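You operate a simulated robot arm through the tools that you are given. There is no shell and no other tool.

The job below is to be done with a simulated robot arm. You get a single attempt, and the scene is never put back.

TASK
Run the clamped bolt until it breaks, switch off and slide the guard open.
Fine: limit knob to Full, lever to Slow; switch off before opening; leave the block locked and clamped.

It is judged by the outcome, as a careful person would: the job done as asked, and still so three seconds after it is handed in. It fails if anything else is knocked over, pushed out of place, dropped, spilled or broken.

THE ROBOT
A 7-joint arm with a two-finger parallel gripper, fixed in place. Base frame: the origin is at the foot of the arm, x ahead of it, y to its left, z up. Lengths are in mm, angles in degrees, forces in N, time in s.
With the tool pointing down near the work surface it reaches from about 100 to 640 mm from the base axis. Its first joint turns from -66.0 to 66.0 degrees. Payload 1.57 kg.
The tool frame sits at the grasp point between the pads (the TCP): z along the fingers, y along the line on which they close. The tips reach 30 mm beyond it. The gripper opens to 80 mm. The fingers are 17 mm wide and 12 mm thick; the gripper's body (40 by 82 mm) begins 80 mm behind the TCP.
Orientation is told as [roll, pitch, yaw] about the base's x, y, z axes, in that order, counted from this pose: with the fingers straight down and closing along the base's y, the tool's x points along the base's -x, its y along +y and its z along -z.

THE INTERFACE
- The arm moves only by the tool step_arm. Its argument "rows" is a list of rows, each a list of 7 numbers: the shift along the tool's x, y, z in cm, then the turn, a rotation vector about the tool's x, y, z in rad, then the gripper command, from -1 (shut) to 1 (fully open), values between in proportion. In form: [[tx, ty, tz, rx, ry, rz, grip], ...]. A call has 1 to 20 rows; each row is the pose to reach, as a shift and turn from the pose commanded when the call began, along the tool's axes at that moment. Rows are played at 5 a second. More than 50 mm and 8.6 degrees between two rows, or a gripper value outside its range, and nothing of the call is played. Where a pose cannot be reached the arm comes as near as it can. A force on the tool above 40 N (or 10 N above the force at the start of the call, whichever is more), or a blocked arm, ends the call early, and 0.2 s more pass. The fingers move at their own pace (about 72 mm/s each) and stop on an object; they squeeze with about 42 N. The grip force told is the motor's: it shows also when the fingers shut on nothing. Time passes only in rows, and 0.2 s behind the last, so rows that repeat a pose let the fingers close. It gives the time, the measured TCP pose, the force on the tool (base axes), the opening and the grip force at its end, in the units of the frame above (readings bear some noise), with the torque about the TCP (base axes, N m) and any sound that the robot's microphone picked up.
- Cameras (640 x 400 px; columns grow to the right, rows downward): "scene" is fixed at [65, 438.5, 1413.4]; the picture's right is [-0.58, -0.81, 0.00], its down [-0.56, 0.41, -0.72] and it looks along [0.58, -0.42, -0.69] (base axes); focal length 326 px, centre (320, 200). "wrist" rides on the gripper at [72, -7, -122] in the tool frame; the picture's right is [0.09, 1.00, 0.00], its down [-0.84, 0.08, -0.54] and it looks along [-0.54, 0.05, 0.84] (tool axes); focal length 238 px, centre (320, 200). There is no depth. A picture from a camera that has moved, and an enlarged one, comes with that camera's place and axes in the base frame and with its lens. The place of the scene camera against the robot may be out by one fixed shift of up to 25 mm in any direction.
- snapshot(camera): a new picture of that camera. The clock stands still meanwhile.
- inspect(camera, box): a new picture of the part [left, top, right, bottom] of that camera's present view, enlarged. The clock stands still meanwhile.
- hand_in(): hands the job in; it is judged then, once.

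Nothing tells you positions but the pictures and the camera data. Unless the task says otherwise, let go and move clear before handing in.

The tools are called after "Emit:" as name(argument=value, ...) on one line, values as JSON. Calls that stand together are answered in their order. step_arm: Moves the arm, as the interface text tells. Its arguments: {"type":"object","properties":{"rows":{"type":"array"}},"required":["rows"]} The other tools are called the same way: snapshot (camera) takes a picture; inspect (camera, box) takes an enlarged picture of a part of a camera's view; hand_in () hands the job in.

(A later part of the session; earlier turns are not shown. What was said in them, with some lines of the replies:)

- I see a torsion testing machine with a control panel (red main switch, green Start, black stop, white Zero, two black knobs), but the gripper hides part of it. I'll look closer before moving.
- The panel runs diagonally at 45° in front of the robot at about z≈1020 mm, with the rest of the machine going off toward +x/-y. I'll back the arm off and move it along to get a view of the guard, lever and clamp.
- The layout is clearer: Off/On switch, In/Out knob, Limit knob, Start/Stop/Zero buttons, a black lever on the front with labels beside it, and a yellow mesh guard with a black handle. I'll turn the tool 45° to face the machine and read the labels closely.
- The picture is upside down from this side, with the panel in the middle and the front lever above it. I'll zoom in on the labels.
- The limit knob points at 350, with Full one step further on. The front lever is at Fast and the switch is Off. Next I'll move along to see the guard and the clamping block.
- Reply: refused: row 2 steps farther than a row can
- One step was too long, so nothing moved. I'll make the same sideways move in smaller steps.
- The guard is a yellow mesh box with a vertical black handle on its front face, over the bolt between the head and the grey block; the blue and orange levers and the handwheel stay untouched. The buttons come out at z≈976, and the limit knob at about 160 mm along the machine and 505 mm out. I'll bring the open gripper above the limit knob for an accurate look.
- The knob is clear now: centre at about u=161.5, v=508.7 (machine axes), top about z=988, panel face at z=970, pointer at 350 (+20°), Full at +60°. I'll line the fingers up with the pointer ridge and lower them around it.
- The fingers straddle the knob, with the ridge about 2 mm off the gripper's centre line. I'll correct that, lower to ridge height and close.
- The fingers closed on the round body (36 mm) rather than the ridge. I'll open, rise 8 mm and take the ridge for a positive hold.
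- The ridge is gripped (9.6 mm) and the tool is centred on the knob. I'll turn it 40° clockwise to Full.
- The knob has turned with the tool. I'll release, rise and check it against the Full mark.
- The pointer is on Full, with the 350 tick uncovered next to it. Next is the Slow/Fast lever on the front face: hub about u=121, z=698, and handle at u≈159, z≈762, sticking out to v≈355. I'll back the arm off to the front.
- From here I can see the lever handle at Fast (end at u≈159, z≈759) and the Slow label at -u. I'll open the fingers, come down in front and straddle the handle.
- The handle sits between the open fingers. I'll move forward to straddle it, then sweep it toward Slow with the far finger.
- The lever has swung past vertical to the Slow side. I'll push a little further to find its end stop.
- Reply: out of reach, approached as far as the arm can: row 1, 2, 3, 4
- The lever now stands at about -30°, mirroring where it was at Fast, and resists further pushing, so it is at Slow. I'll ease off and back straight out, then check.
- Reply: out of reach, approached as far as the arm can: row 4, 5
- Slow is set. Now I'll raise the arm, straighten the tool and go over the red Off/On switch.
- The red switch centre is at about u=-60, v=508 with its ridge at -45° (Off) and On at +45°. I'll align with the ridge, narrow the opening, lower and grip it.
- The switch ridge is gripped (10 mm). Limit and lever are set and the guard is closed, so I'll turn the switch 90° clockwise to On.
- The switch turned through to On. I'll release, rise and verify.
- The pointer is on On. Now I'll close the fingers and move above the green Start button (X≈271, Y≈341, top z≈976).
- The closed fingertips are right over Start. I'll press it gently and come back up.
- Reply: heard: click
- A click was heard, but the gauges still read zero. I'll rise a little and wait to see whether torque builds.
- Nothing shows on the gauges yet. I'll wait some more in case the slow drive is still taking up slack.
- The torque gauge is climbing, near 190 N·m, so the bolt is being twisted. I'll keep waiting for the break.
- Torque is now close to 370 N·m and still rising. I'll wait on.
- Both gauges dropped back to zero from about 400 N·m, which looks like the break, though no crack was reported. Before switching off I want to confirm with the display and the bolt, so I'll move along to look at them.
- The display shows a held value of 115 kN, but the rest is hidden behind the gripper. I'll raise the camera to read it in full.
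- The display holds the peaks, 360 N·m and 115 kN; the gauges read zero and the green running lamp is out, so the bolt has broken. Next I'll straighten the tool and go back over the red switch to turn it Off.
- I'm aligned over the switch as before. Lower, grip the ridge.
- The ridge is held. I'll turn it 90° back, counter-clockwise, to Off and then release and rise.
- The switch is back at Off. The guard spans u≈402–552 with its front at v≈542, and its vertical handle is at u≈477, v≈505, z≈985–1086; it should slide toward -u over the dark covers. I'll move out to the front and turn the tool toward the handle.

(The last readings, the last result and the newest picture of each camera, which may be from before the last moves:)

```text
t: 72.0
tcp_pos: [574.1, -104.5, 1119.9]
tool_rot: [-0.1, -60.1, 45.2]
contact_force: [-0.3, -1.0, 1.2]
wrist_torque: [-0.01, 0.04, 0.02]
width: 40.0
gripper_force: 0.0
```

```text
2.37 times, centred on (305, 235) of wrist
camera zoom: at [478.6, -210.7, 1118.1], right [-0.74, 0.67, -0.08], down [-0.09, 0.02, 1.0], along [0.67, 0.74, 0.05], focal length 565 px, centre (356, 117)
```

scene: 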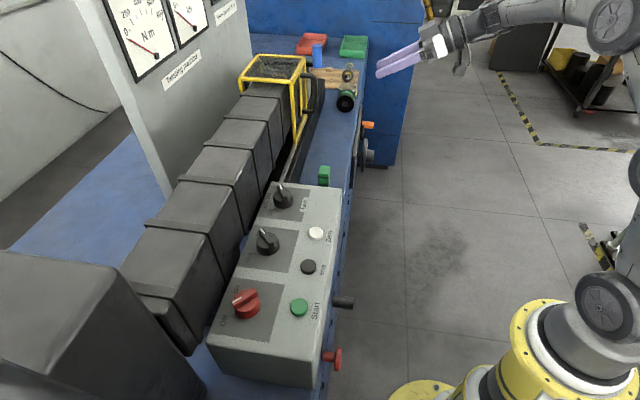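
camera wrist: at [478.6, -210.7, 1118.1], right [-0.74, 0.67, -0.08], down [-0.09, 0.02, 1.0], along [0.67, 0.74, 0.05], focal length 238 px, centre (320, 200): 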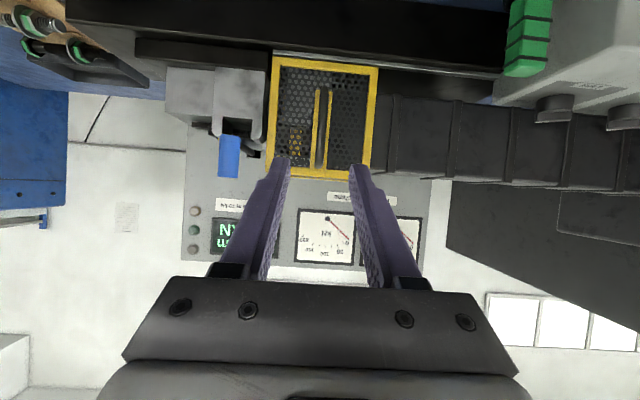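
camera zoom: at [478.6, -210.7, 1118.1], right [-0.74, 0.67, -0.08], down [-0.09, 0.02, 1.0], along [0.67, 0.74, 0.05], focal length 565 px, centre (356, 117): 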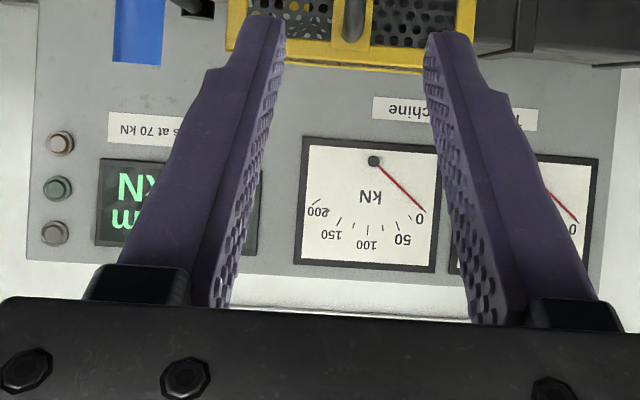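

The power lamp is out and both gauges read zero. The handle bar is centred between the fingers at u≈477, v≈507; I'll advance most of the way and check.

Emit:
step_arm(rows=[[-0.4, 0.2, 3.5, 0, 0, 0, 0], [-0.8, 0.28, 7, 0, 0, 0, 0], [-1.1, 0.28, 10.5, 0, 0, 0, 0], [-1.3, 0.28, 13, 0, 0, 0, 0], [-1.3, 0.28, 13, 0, 0, 0, 0]])

Emit:
snapshot(camera="wrist")

Emit:
inspect(camera="scene", box=[230, 20, 430, 150])

```text
t: 73.2
tcp_pos: [657.0, -17.0, 1065.7]
tool_rot: [0.0, -59.9, 45.1]
contact_force: [0.1, 0.3, -0.3]
wrist_torque: [-0.03, 0.04, 0.03]
width: 39.8
gripper_force: 0.1
```

```text
taken
camera wrist: at [559.6, -121.5, 1063.3], right [-0.74, 0.67, -0.08], down [-0.09, 0.02, 1.0], along [0.67, 0.74, 0.05], focal length 238 px, centre (320, 200)
```

wrist: 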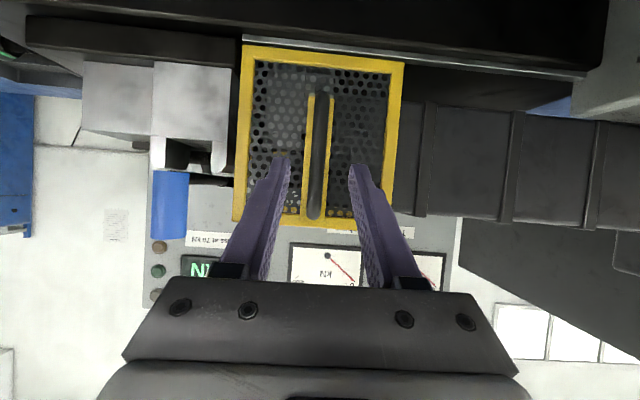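

```text
3.08 times, centred on (330, 85) of scene
camera zoom: at [65.0, 438.5, 1413.4], right [-0.58, -0.81, 0.0], down [-0.56, 0.41, -0.72], along [0.58, -0.42, -0.69], focal length 1002 px, centre (289, 554)
```

zoom: 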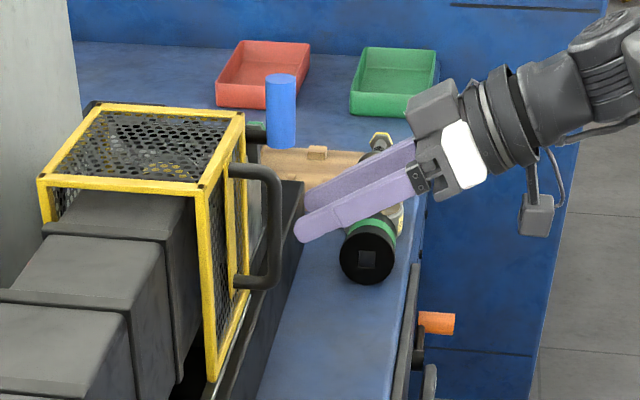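

Emit:
step_arm(rows=[[-0.2, 0, 1.7, 0, 0, 0, 0], [-0.4, 0, 3.4, 0, 0, 0, 0], [-0.64, 0, 5.0, 0, 0, 0, 0], [-0.64, 0, 5.0, 0, 0, 0, 0]])

Emit:
snapshot(camera="wrist")

Emit:
inspect(camera="scene", box=[230, 20, 430, 150])

```text
t: 74.2
tcp_pos: [686.7, 16.8, 1045.2]
tool_rot: [0.0, -60.1, 45.2]
contact_force: [0.2, 0.7, 0.4]
wrist_torque: [0.0, -0.01, -0.02]
width: 39.9
gripper_force: 0.0
```

```text
taken
camera wrist: at [591.7, -88.8, 1044.3], right [-0.74, 0.67, -0.08], down [-0.09, 0.02, 1.0], along [0.67, 0.74, 0.05], focal length 238 px, centre (320, 200)
```

wrist: 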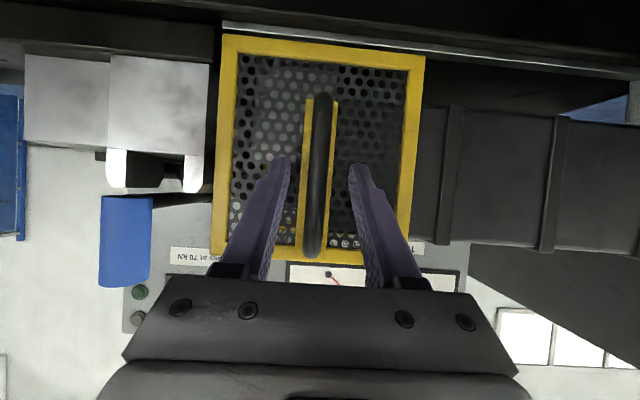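

```text
3.08 times, centred on (330, 85) of scene
camera zoom: at [65.0, 438.5, 1413.4], right [-0.58, -0.81, 0.0], down [-0.56, 0.41, -0.72], along [0.58, -0.42, -0.69], focal length 1002 px, centre (289, 554)
```

zoom: 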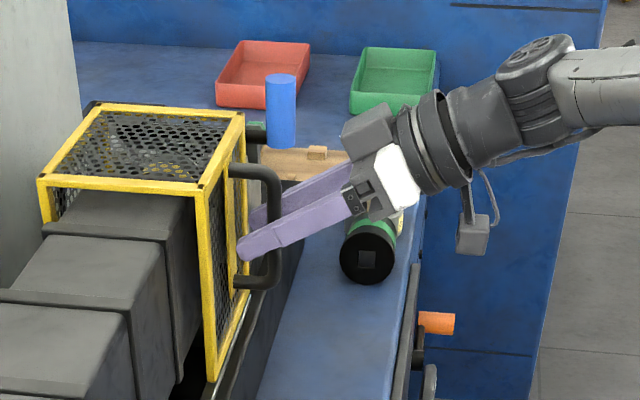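

The fingers straddle the handle bar without touching the mesh. I'll narrow the fingers loosely around the bar and start sliding toward -u.

Emit:
step_arm(rows=[[0, 0, 0, 0, 0, 0, -0.35], [0, 0, 0, 0, 0, 0, -0.35], [0, 1, 0, 0, 0, 0, -0.35], [0, 2, 0, 0, 0, 0, -0.35], [0, 3, 0, 0, 0, 0, -0.35], [0, 4, 0, 0, 0, 0, -0.35], [0, 5, 0, 0, 0, 0, -0.35], [0, 5, 0, 0, 0, 0, -0.35]])

Emit:
snapshot(camera="wrist")

Emit:
inspect(camera="scene", box=[230, 20, 430, 150])

```text
t: 76.0
tcp_pos: [653.3, 51.5, 1046.4]
tool_rot: [0.0, -60.0, 45.1]
contact_force: [0.7, -0.4, -0.1]
wrist_torque: [-0.03, 0.02, -0.05]
width: 26.6
gripper_force: 0.4
```

```text
taken
camera wrist: at [555.9, -54.2, 1045.2], right [-0.74, 0.67, -0.08], down [-0.09, 0.02, 1.0], along [0.67, 0.74, 0.05], focal length 238 px, centre (320, 200)
```

wrist: 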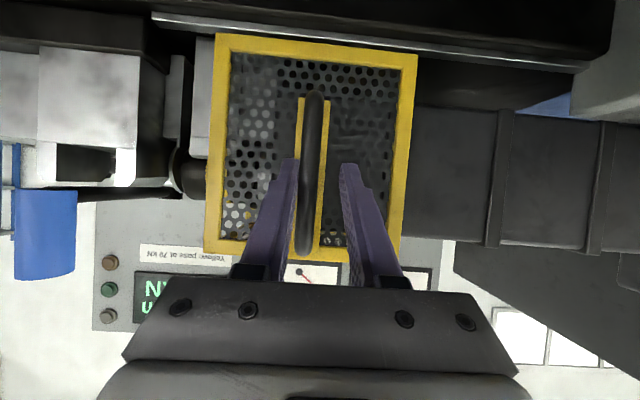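

```text
3.08 times, centred on (330, 85) of scene
camera zoom: at [65.0, 438.5, 1413.4], right [-0.58, -0.81, 0.0], down [-0.56, 0.41, -0.72], along [0.58, -0.42, -0.69], focal length 1002 px, centre (289, 554)
```

zoom: 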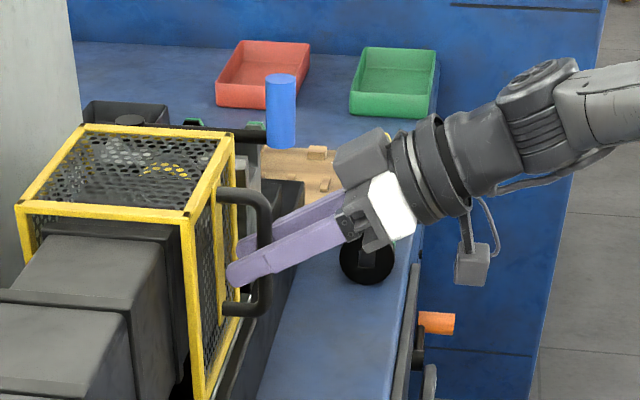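

The guard is sliding freely toward -u and uncovering the jaws. I'll carry on toward its end stop.

Emit:
step_arm(rows=[[0, 1.2, 0, 0, 0, 0, -0.35], [0, 2.4, 0, 0, 0, 0, -0.35], [0, 3.6, 0, 0, 0, 0, -0.35], [0, 4.8, 0, 0, 0, 0, -0.35], [0, 6, 0, 0, 0, 0, -0.35], [0, 7.2, 0, 0, 0, 0, -0.35], [0, 8.4, 0, 0, 0, 0, -0.35], [0, 9.6, 0, 0, 0, 0, -0.35], [0, 9.6, 0, 0, 0, 0, -0.35]])

Emit:
snapshot(camera="wrist")

Emit:
inspect(camera="scene", box=[200, 20, 430, 180])

```text
t: 78.0
tcp_pos: [583.4, 120.5, 1046.2]
tool_rot: [0.0, -60.0, 45.1]
contact_force: [0.4, -0.9, -1.1]
wrist_torque: [0.02, 0.0, -0.02]
width: 26.8
gripper_force: 0.2
```

```text
taken
camera wrist: at [487.7, 14.5, 1044.8], right [-0.74, 0.67, -0.08], down [-0.09, 0.02, 1.0], along [0.67, 0.74, 0.05], focal length 238 px, centre (320, 200)
```

wrist: 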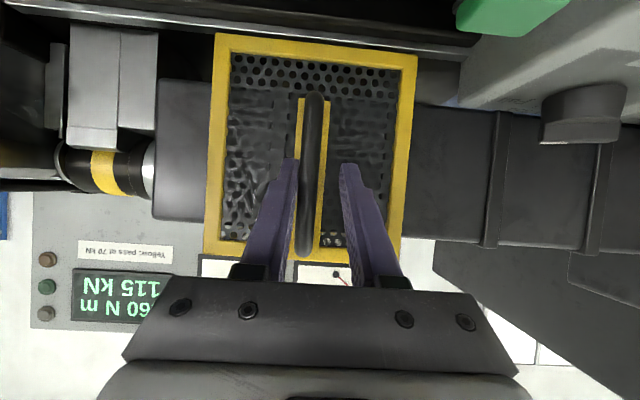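

```text
2.50 times, centred on (315, 100) of scene
camera zoom: at [65.0, 438.5, 1413.4], right [-0.58, -0.81, 0.0], down [-0.56, 0.41, -0.72], along [0.58, -0.42, -0.69], focal length 814 px, centre (332, 450)
```

zoom: 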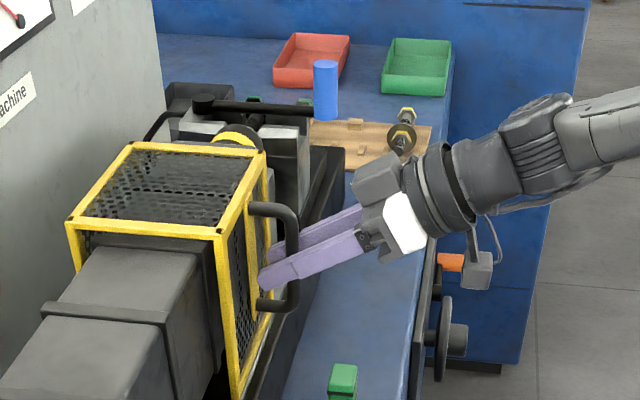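

Emit:
step_arm(rows=[[0, 1, 0, 0, 0, 0, -0.35], [0, 2, 0, 0, 0, 0, -0.35], [0, 3, 0, 0, 0, 0, -0.35], [0, 4, 0, 0, 0, 0, -0.35], [0, 5, 0, 0, 0, 0, -0.35], [0, 5, 0, 0, 0, 0, -0.35]])

Emit:
snapshot(camera="wrist")

Emit:
inspect(camera="scene", box=[200, 20, 430, 180])

```text
t: 78.9
tcp_pos: [565.6, 132.9, 1049.1]
tool_rot: [-1.3, -60.0, 44.4]
contact_force: [19.8, -18.7, -2.0]
wrist_torque: [0.19, 0.05, -0.15]
width: 50.1
gripper_force: 13.8
stopped in row 4: the force on the tool passed its limit at 43 N (the readings are from after the stop); the commanded pose is now the measured one
```

```text
taken
camera wrist: at [467.3, 30.4, 1047.1], right [-0.72, 0.69, -0.09], down [-0.1, 0.03, 0.99], along [0.69, 0.72, 0.05], focal length 238 px, centre (320, 200)
```

wrist: 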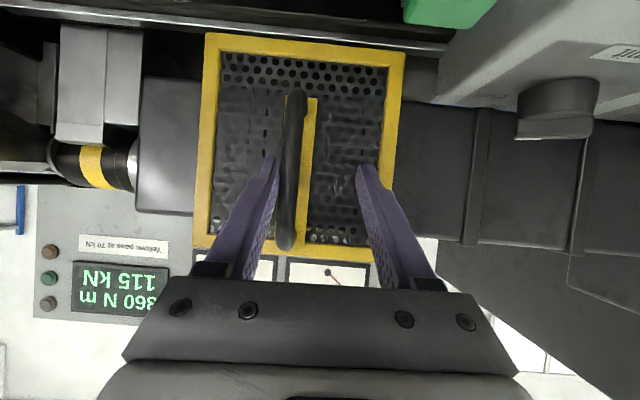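

```text
2.50 times, centred on (315, 100) of scene
camera zoom: at [65.7, 437.9, 1413.5], right [-0.58, -0.81, 0.0], down [-0.56, 0.41, -0.72], along [0.58, -0.42, -0.69], focal length 814 px, centre (332, 450)
```

zoom: 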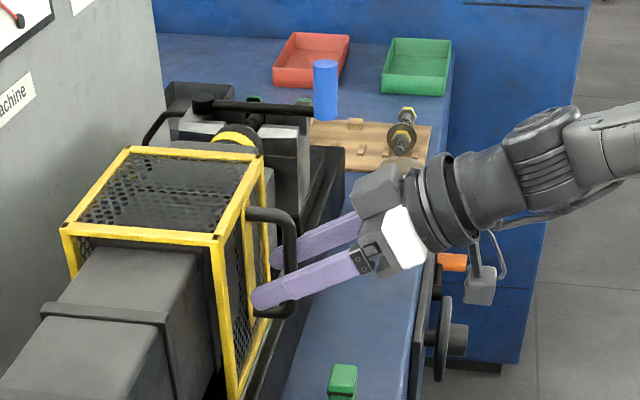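

The guard reached its end stop; the exposed socket and jaws are now uncovered. I'll ease off the bar and back straight out.

Emit:
step_arm(rows=[[0, -0.6, 0, 0, 0, 0, 0.25], [0, -1.5, 0, 0, 0, 0, 0.25], [0.2, -1.5, -2.5, 0, 0, 0, 0.25], [0.3, -1.5, -6, 0, 0, 0, 0.25], [0.4, -1.5, -10, 0, 0, 0, 0.25], [0.5, -1.5, -14, 0, 0, 0, 0.25], [0.5, -1.5, -14, 0, 0, 0, 0.25]])

Emit:
snapshot(camera="wrist")

Emit:
snapshot(camera="scene")

Emit:
inspect(camera="scene", box=[220, 40, 350, 140])

```text
t: 80.5
tcp_pos: [483.9, 41.5, 1115.4]
tool_rot: [-0.8, -60.0, 44.8]
contact_force: [0.4, 0.2, 0.3]
wrist_torque: [-0.01, 0.01, 0.02]
width: 50.0
gripper_force: 0.1
```

```text
taken
camera wrist: at [385.9, -62.3, 1112.0], right [-0.73, 0.68, -0.09], down [-0.09, 0.03, 1.0], along [0.68, 0.73, 0.05], focal length 238 px, centre (320, 200)
```

wrist: 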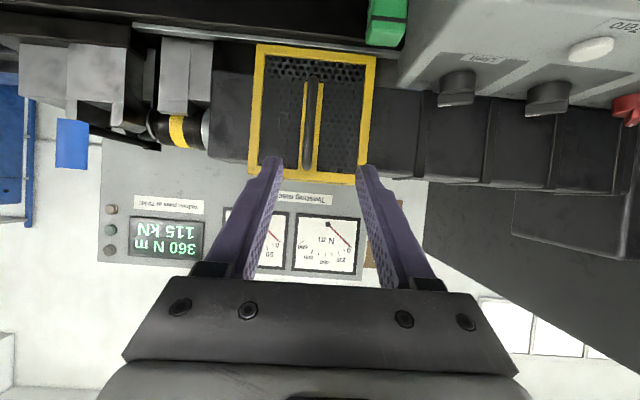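

```text
taken
```

scene: 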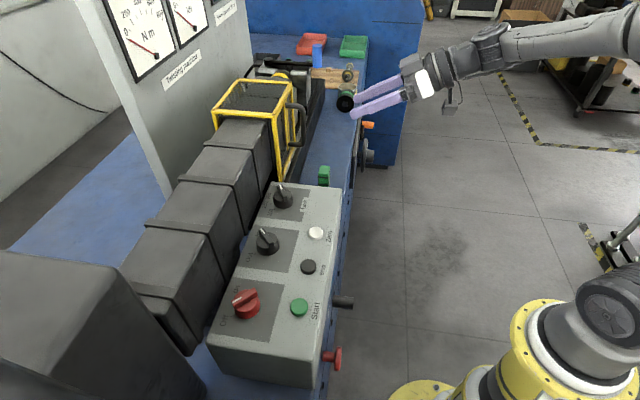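

```text
4.00 times, centred on (285, 90) of scene
camera zoom: at [65.0, 438.5, 1413.4], right [-0.58, -0.81, 0.0], down [-0.56, 0.41, -0.72], along [0.58, -0.42, -0.69], focal length 1302 px, centre (460, 640)
```

zoom: 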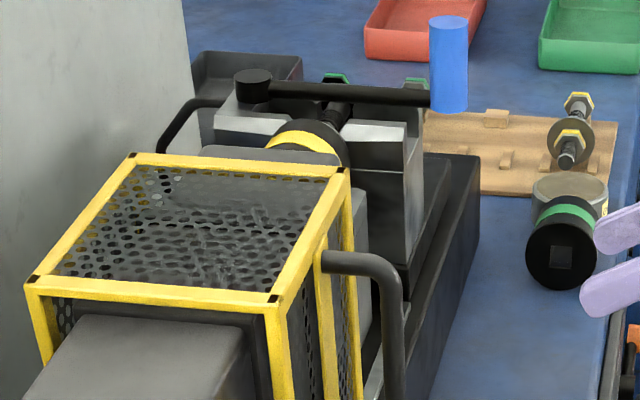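

The guard stays open. I'll look closely at the exposed jaws to confirm the bolt broke, and re-check the controls.

Emit:
inspect(camera="wrist", box=[40, 20, 260, 180])

Emit:
inspect(camera="wrist", box=[90, 190, 390, 290])

Emit:
inspect(camera="scene", box=[200, 170, 380, 400])

```text
2.50 times, centred on (150, 100) of wrist
camera zoom: at [385.9, -62.3, 1112.0], right [-0.73, 0.68, -0.09], down [-0.09, 0.03, 1.0], along [0.68, 0.73, 0.05], focal length 596 px, centre (745, 450)
```

zoom: 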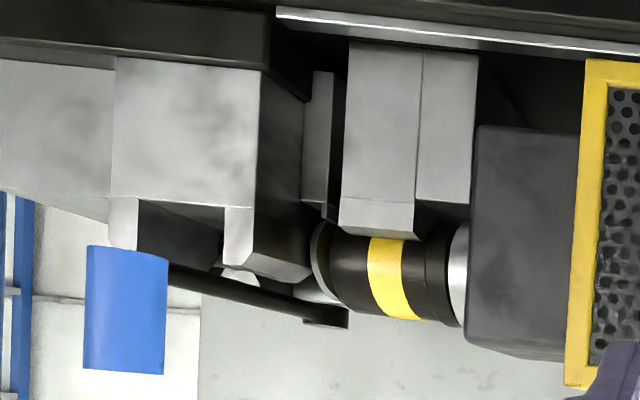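

```text
2.13 times, centred on (240, 240) of wrist
camera zoom: at [385.9, -62.3, 1112.0], right [-0.73, 0.68, -0.09], down [-0.09, 0.03, 1.0], along [0.68, 0.73, 0.05], focal length 508 px, centre (491, 115)
```

zoom: 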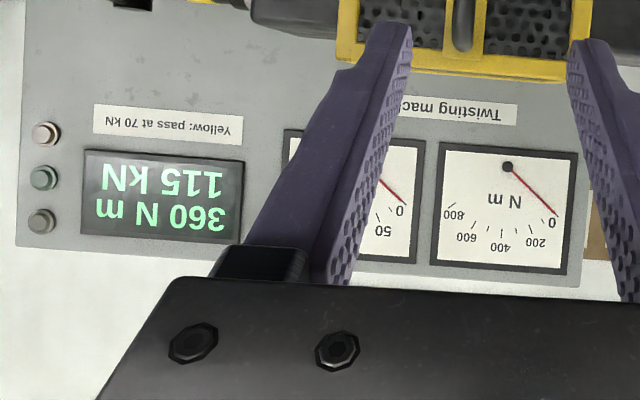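

```text
1.74 times, centred on (290, 285) of scene
camera zoom: at [65.0, 438.5, 1413.4], right [-0.58, -0.81, 0.0], down [-0.56, 0.41, -0.72], along [0.58, -0.42, -0.69], focal length 566 px, centre (372, 52)
```

zoom: 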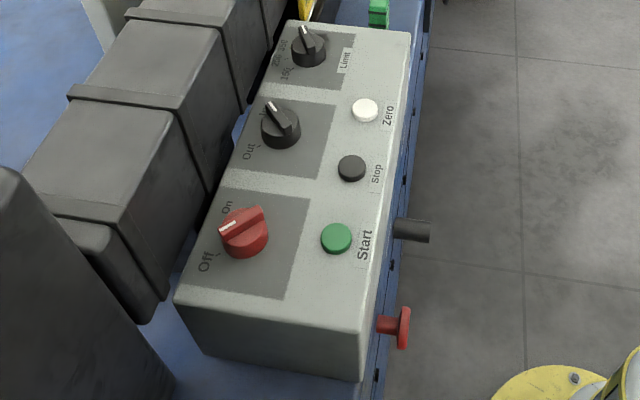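

Switch Off, Limit at Full, guard open. I'll take one closer look down at the jaws to confirm the break.

Emit:
step_arm(rows=[[-1.5, -2.5, -0.9, 0, 0.06, 0, 0.25], [-3, -5, -1.8, 0, 0.12, 0, 0.25], [-4.5, -7.5, -2.7, 0, 0.18, 0, 0.25], [-6, -10, -3.6, 0, 0.24, 0, 0.25], [-7.5, -12.5, -4.5, 0, 0.3, 0, 0.25], [-9, -15, -5.4, 0, 0.36, 0, 0.25], [-10.5, -17.5, -6.3, 0, 0.42, 0, 0.25], [-10.5, -17.5, -6.3, 0, 0.42, 0, 0.25]])

Emit:
snapshot(camera="wrist")

Emit:
inspect(camera="wrist", box=[180, 60, 360, 180])

```text
t: 82.3
tcp_pos: [596.1, -82.6, 1229.1]
tool_rot: [-0.5, -35.9, 44.3]
contact_force: [-0.6, -0.5, -0.3]
wrist_torque: [-0.02, 0.0, 0.01]
width: 50.1
gripper_force: 0.1
out of reach, approached as far as the arm can: row 7, 8
```

```text
taken
camera wrist: at [507.4, -177.7, 1285.9], right [-0.75, 0.66, -0.06], down [0.2, 0.31, 0.93], along [0.63, 0.68, -0.37], focal length 238 px, centre (320, 200)
```

wrist: 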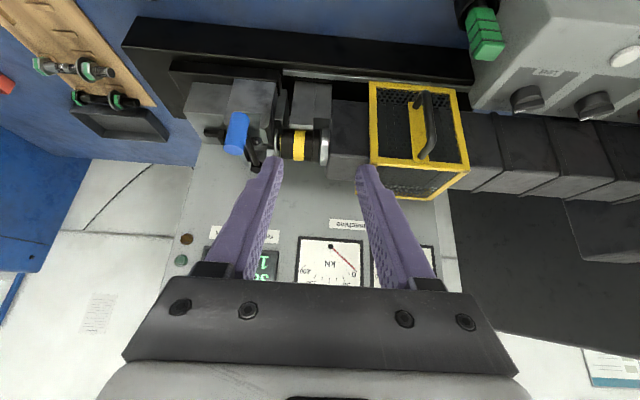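

```text
3.33 times, centred on (270, 120) of wrist
camera zoom: at [507.4, -177.7, 1285.9], right [-0.75, 0.66, -0.06], down [0.2, 0.31, 0.93], along [0.63, 0.68, -0.37], focal length 794 px, centre (487, 467)
```

zoom: 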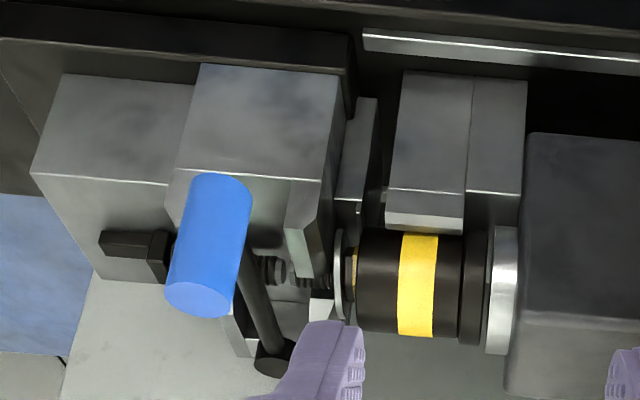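

Emit:
inspect(camera="wrist", box=[245, 120, 295, 160])

Emit:
inspect(camera="scene", box=[255, 50, 320, 95])

```text
10.00 times, centred on (270, 140) of wrist
camera zoom: at [507.4, -177.7, 1285.9], right [-0.75, 0.66, -0.06], down [0.2, 0.31, 0.93], along [0.63, 0.68, -0.37], focal length 2384 px, centre (820, 800)
```

zoom: 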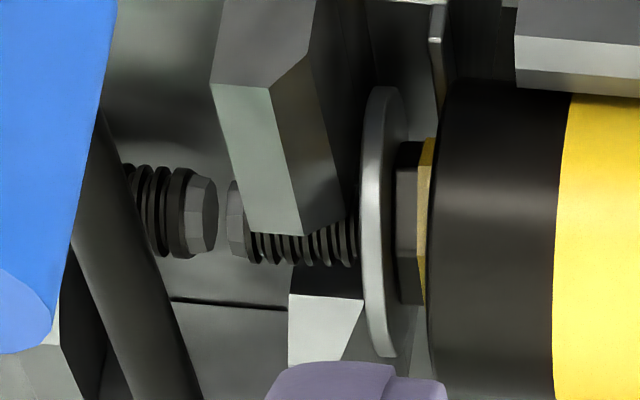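

```text
8.89 times, centred on (288, 72) of scene
camera zoom: at [65.0, 438.5, 1413.4], right [-0.58, -0.81, 0.0], down [-0.56, 0.41, -0.72], along [0.58, -0.42, -0.69], focal length 2894 px, centre (609, 1333)
```

zoom: 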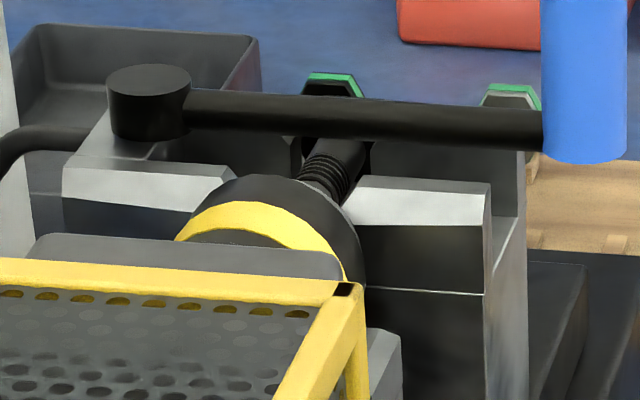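

The bolt is clearly snapped, with a gap between the two threaded stubs, and the block and clamp levers are untouched. I'll back the arm well clear and take a last look.

Emit:
step_arm(rows=[[0, 1, -3, 0, 0, 0, 0.25], [1, 3, -6, 0, 0, 0, 0.25], [3, 6, -8, 0, 0, 0, 0.25], [5, 9, -8, 0, 0, 0, 0.25], [5, 9, -8, 0, 0, 0, 0.25]])

Emit:
snapshot(camera="scene")

Emit:
snapshot(camera="wrist")

```text
t: 83.5
tcp_pos: [468.9, -78.8, 1266.6]
tool_rot: [-0.5, -35.8, 44.4]
contact_force: [0.1, 0.0, -0.1]
wrist_torque: [0.0, 0.01, -0.02]
width: 49.9
gripper_force: 0.1
```

```text
taken
```

scene: 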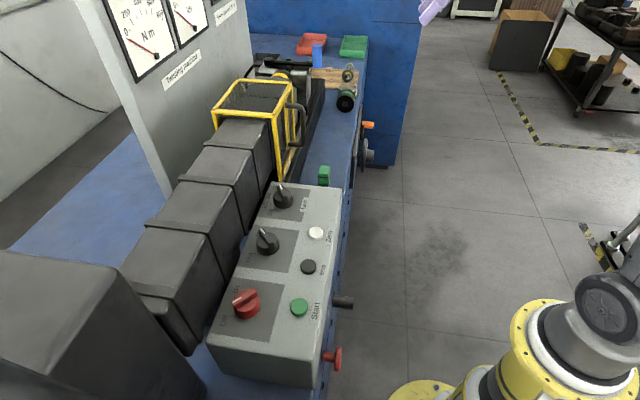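

```text
taken
camera wrist: at [379.5, -174.2, 1322.6], right [-0.75, 0.66, -0.06], down [0.2, 0.31, 0.93], along [0.63, 0.68, -0.36], focal length 238 px, centre (320, 200)
```

wrist: 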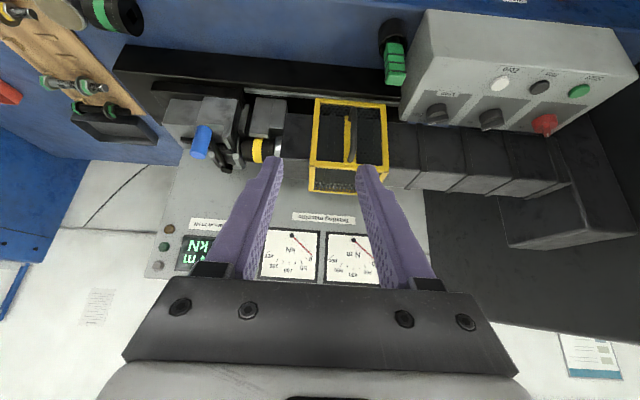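

Everything is as asked: the bolt is broken, Limit is at Full, the lever is at Slow, the switch is Off and the guard is slid open. The block is still locked and clamped, and the arm is clear, so I'm handing in.

Emit:
hand_in()

```text
The job is handed in.
```

The job is done and handed in: the bolt is broken, the machine is switched off and the guard is slid open to its end stop.

- **Settings:** I turned the limit knob from 350 to Full and moved the lever from Fast to Slow before switching on and pressing Start.
- **Break:** The display holds peaks of 360 N·m and 115 kN. A close-up through the open guard shows the bolt in two pieces, with a gap between the threaded ends.
- **Switch-off:** I turned the switch back to Off before touching the guard. The power lamp was out and both gauges read zero.
- **Block:** I did not touch the orange lock lever, the blue clamp lever, the handwheel or the In/Out knob, so the block is still locked and clamped.

I saw nothing knocked over or moved. The arm was clear of the machine when I handed in.
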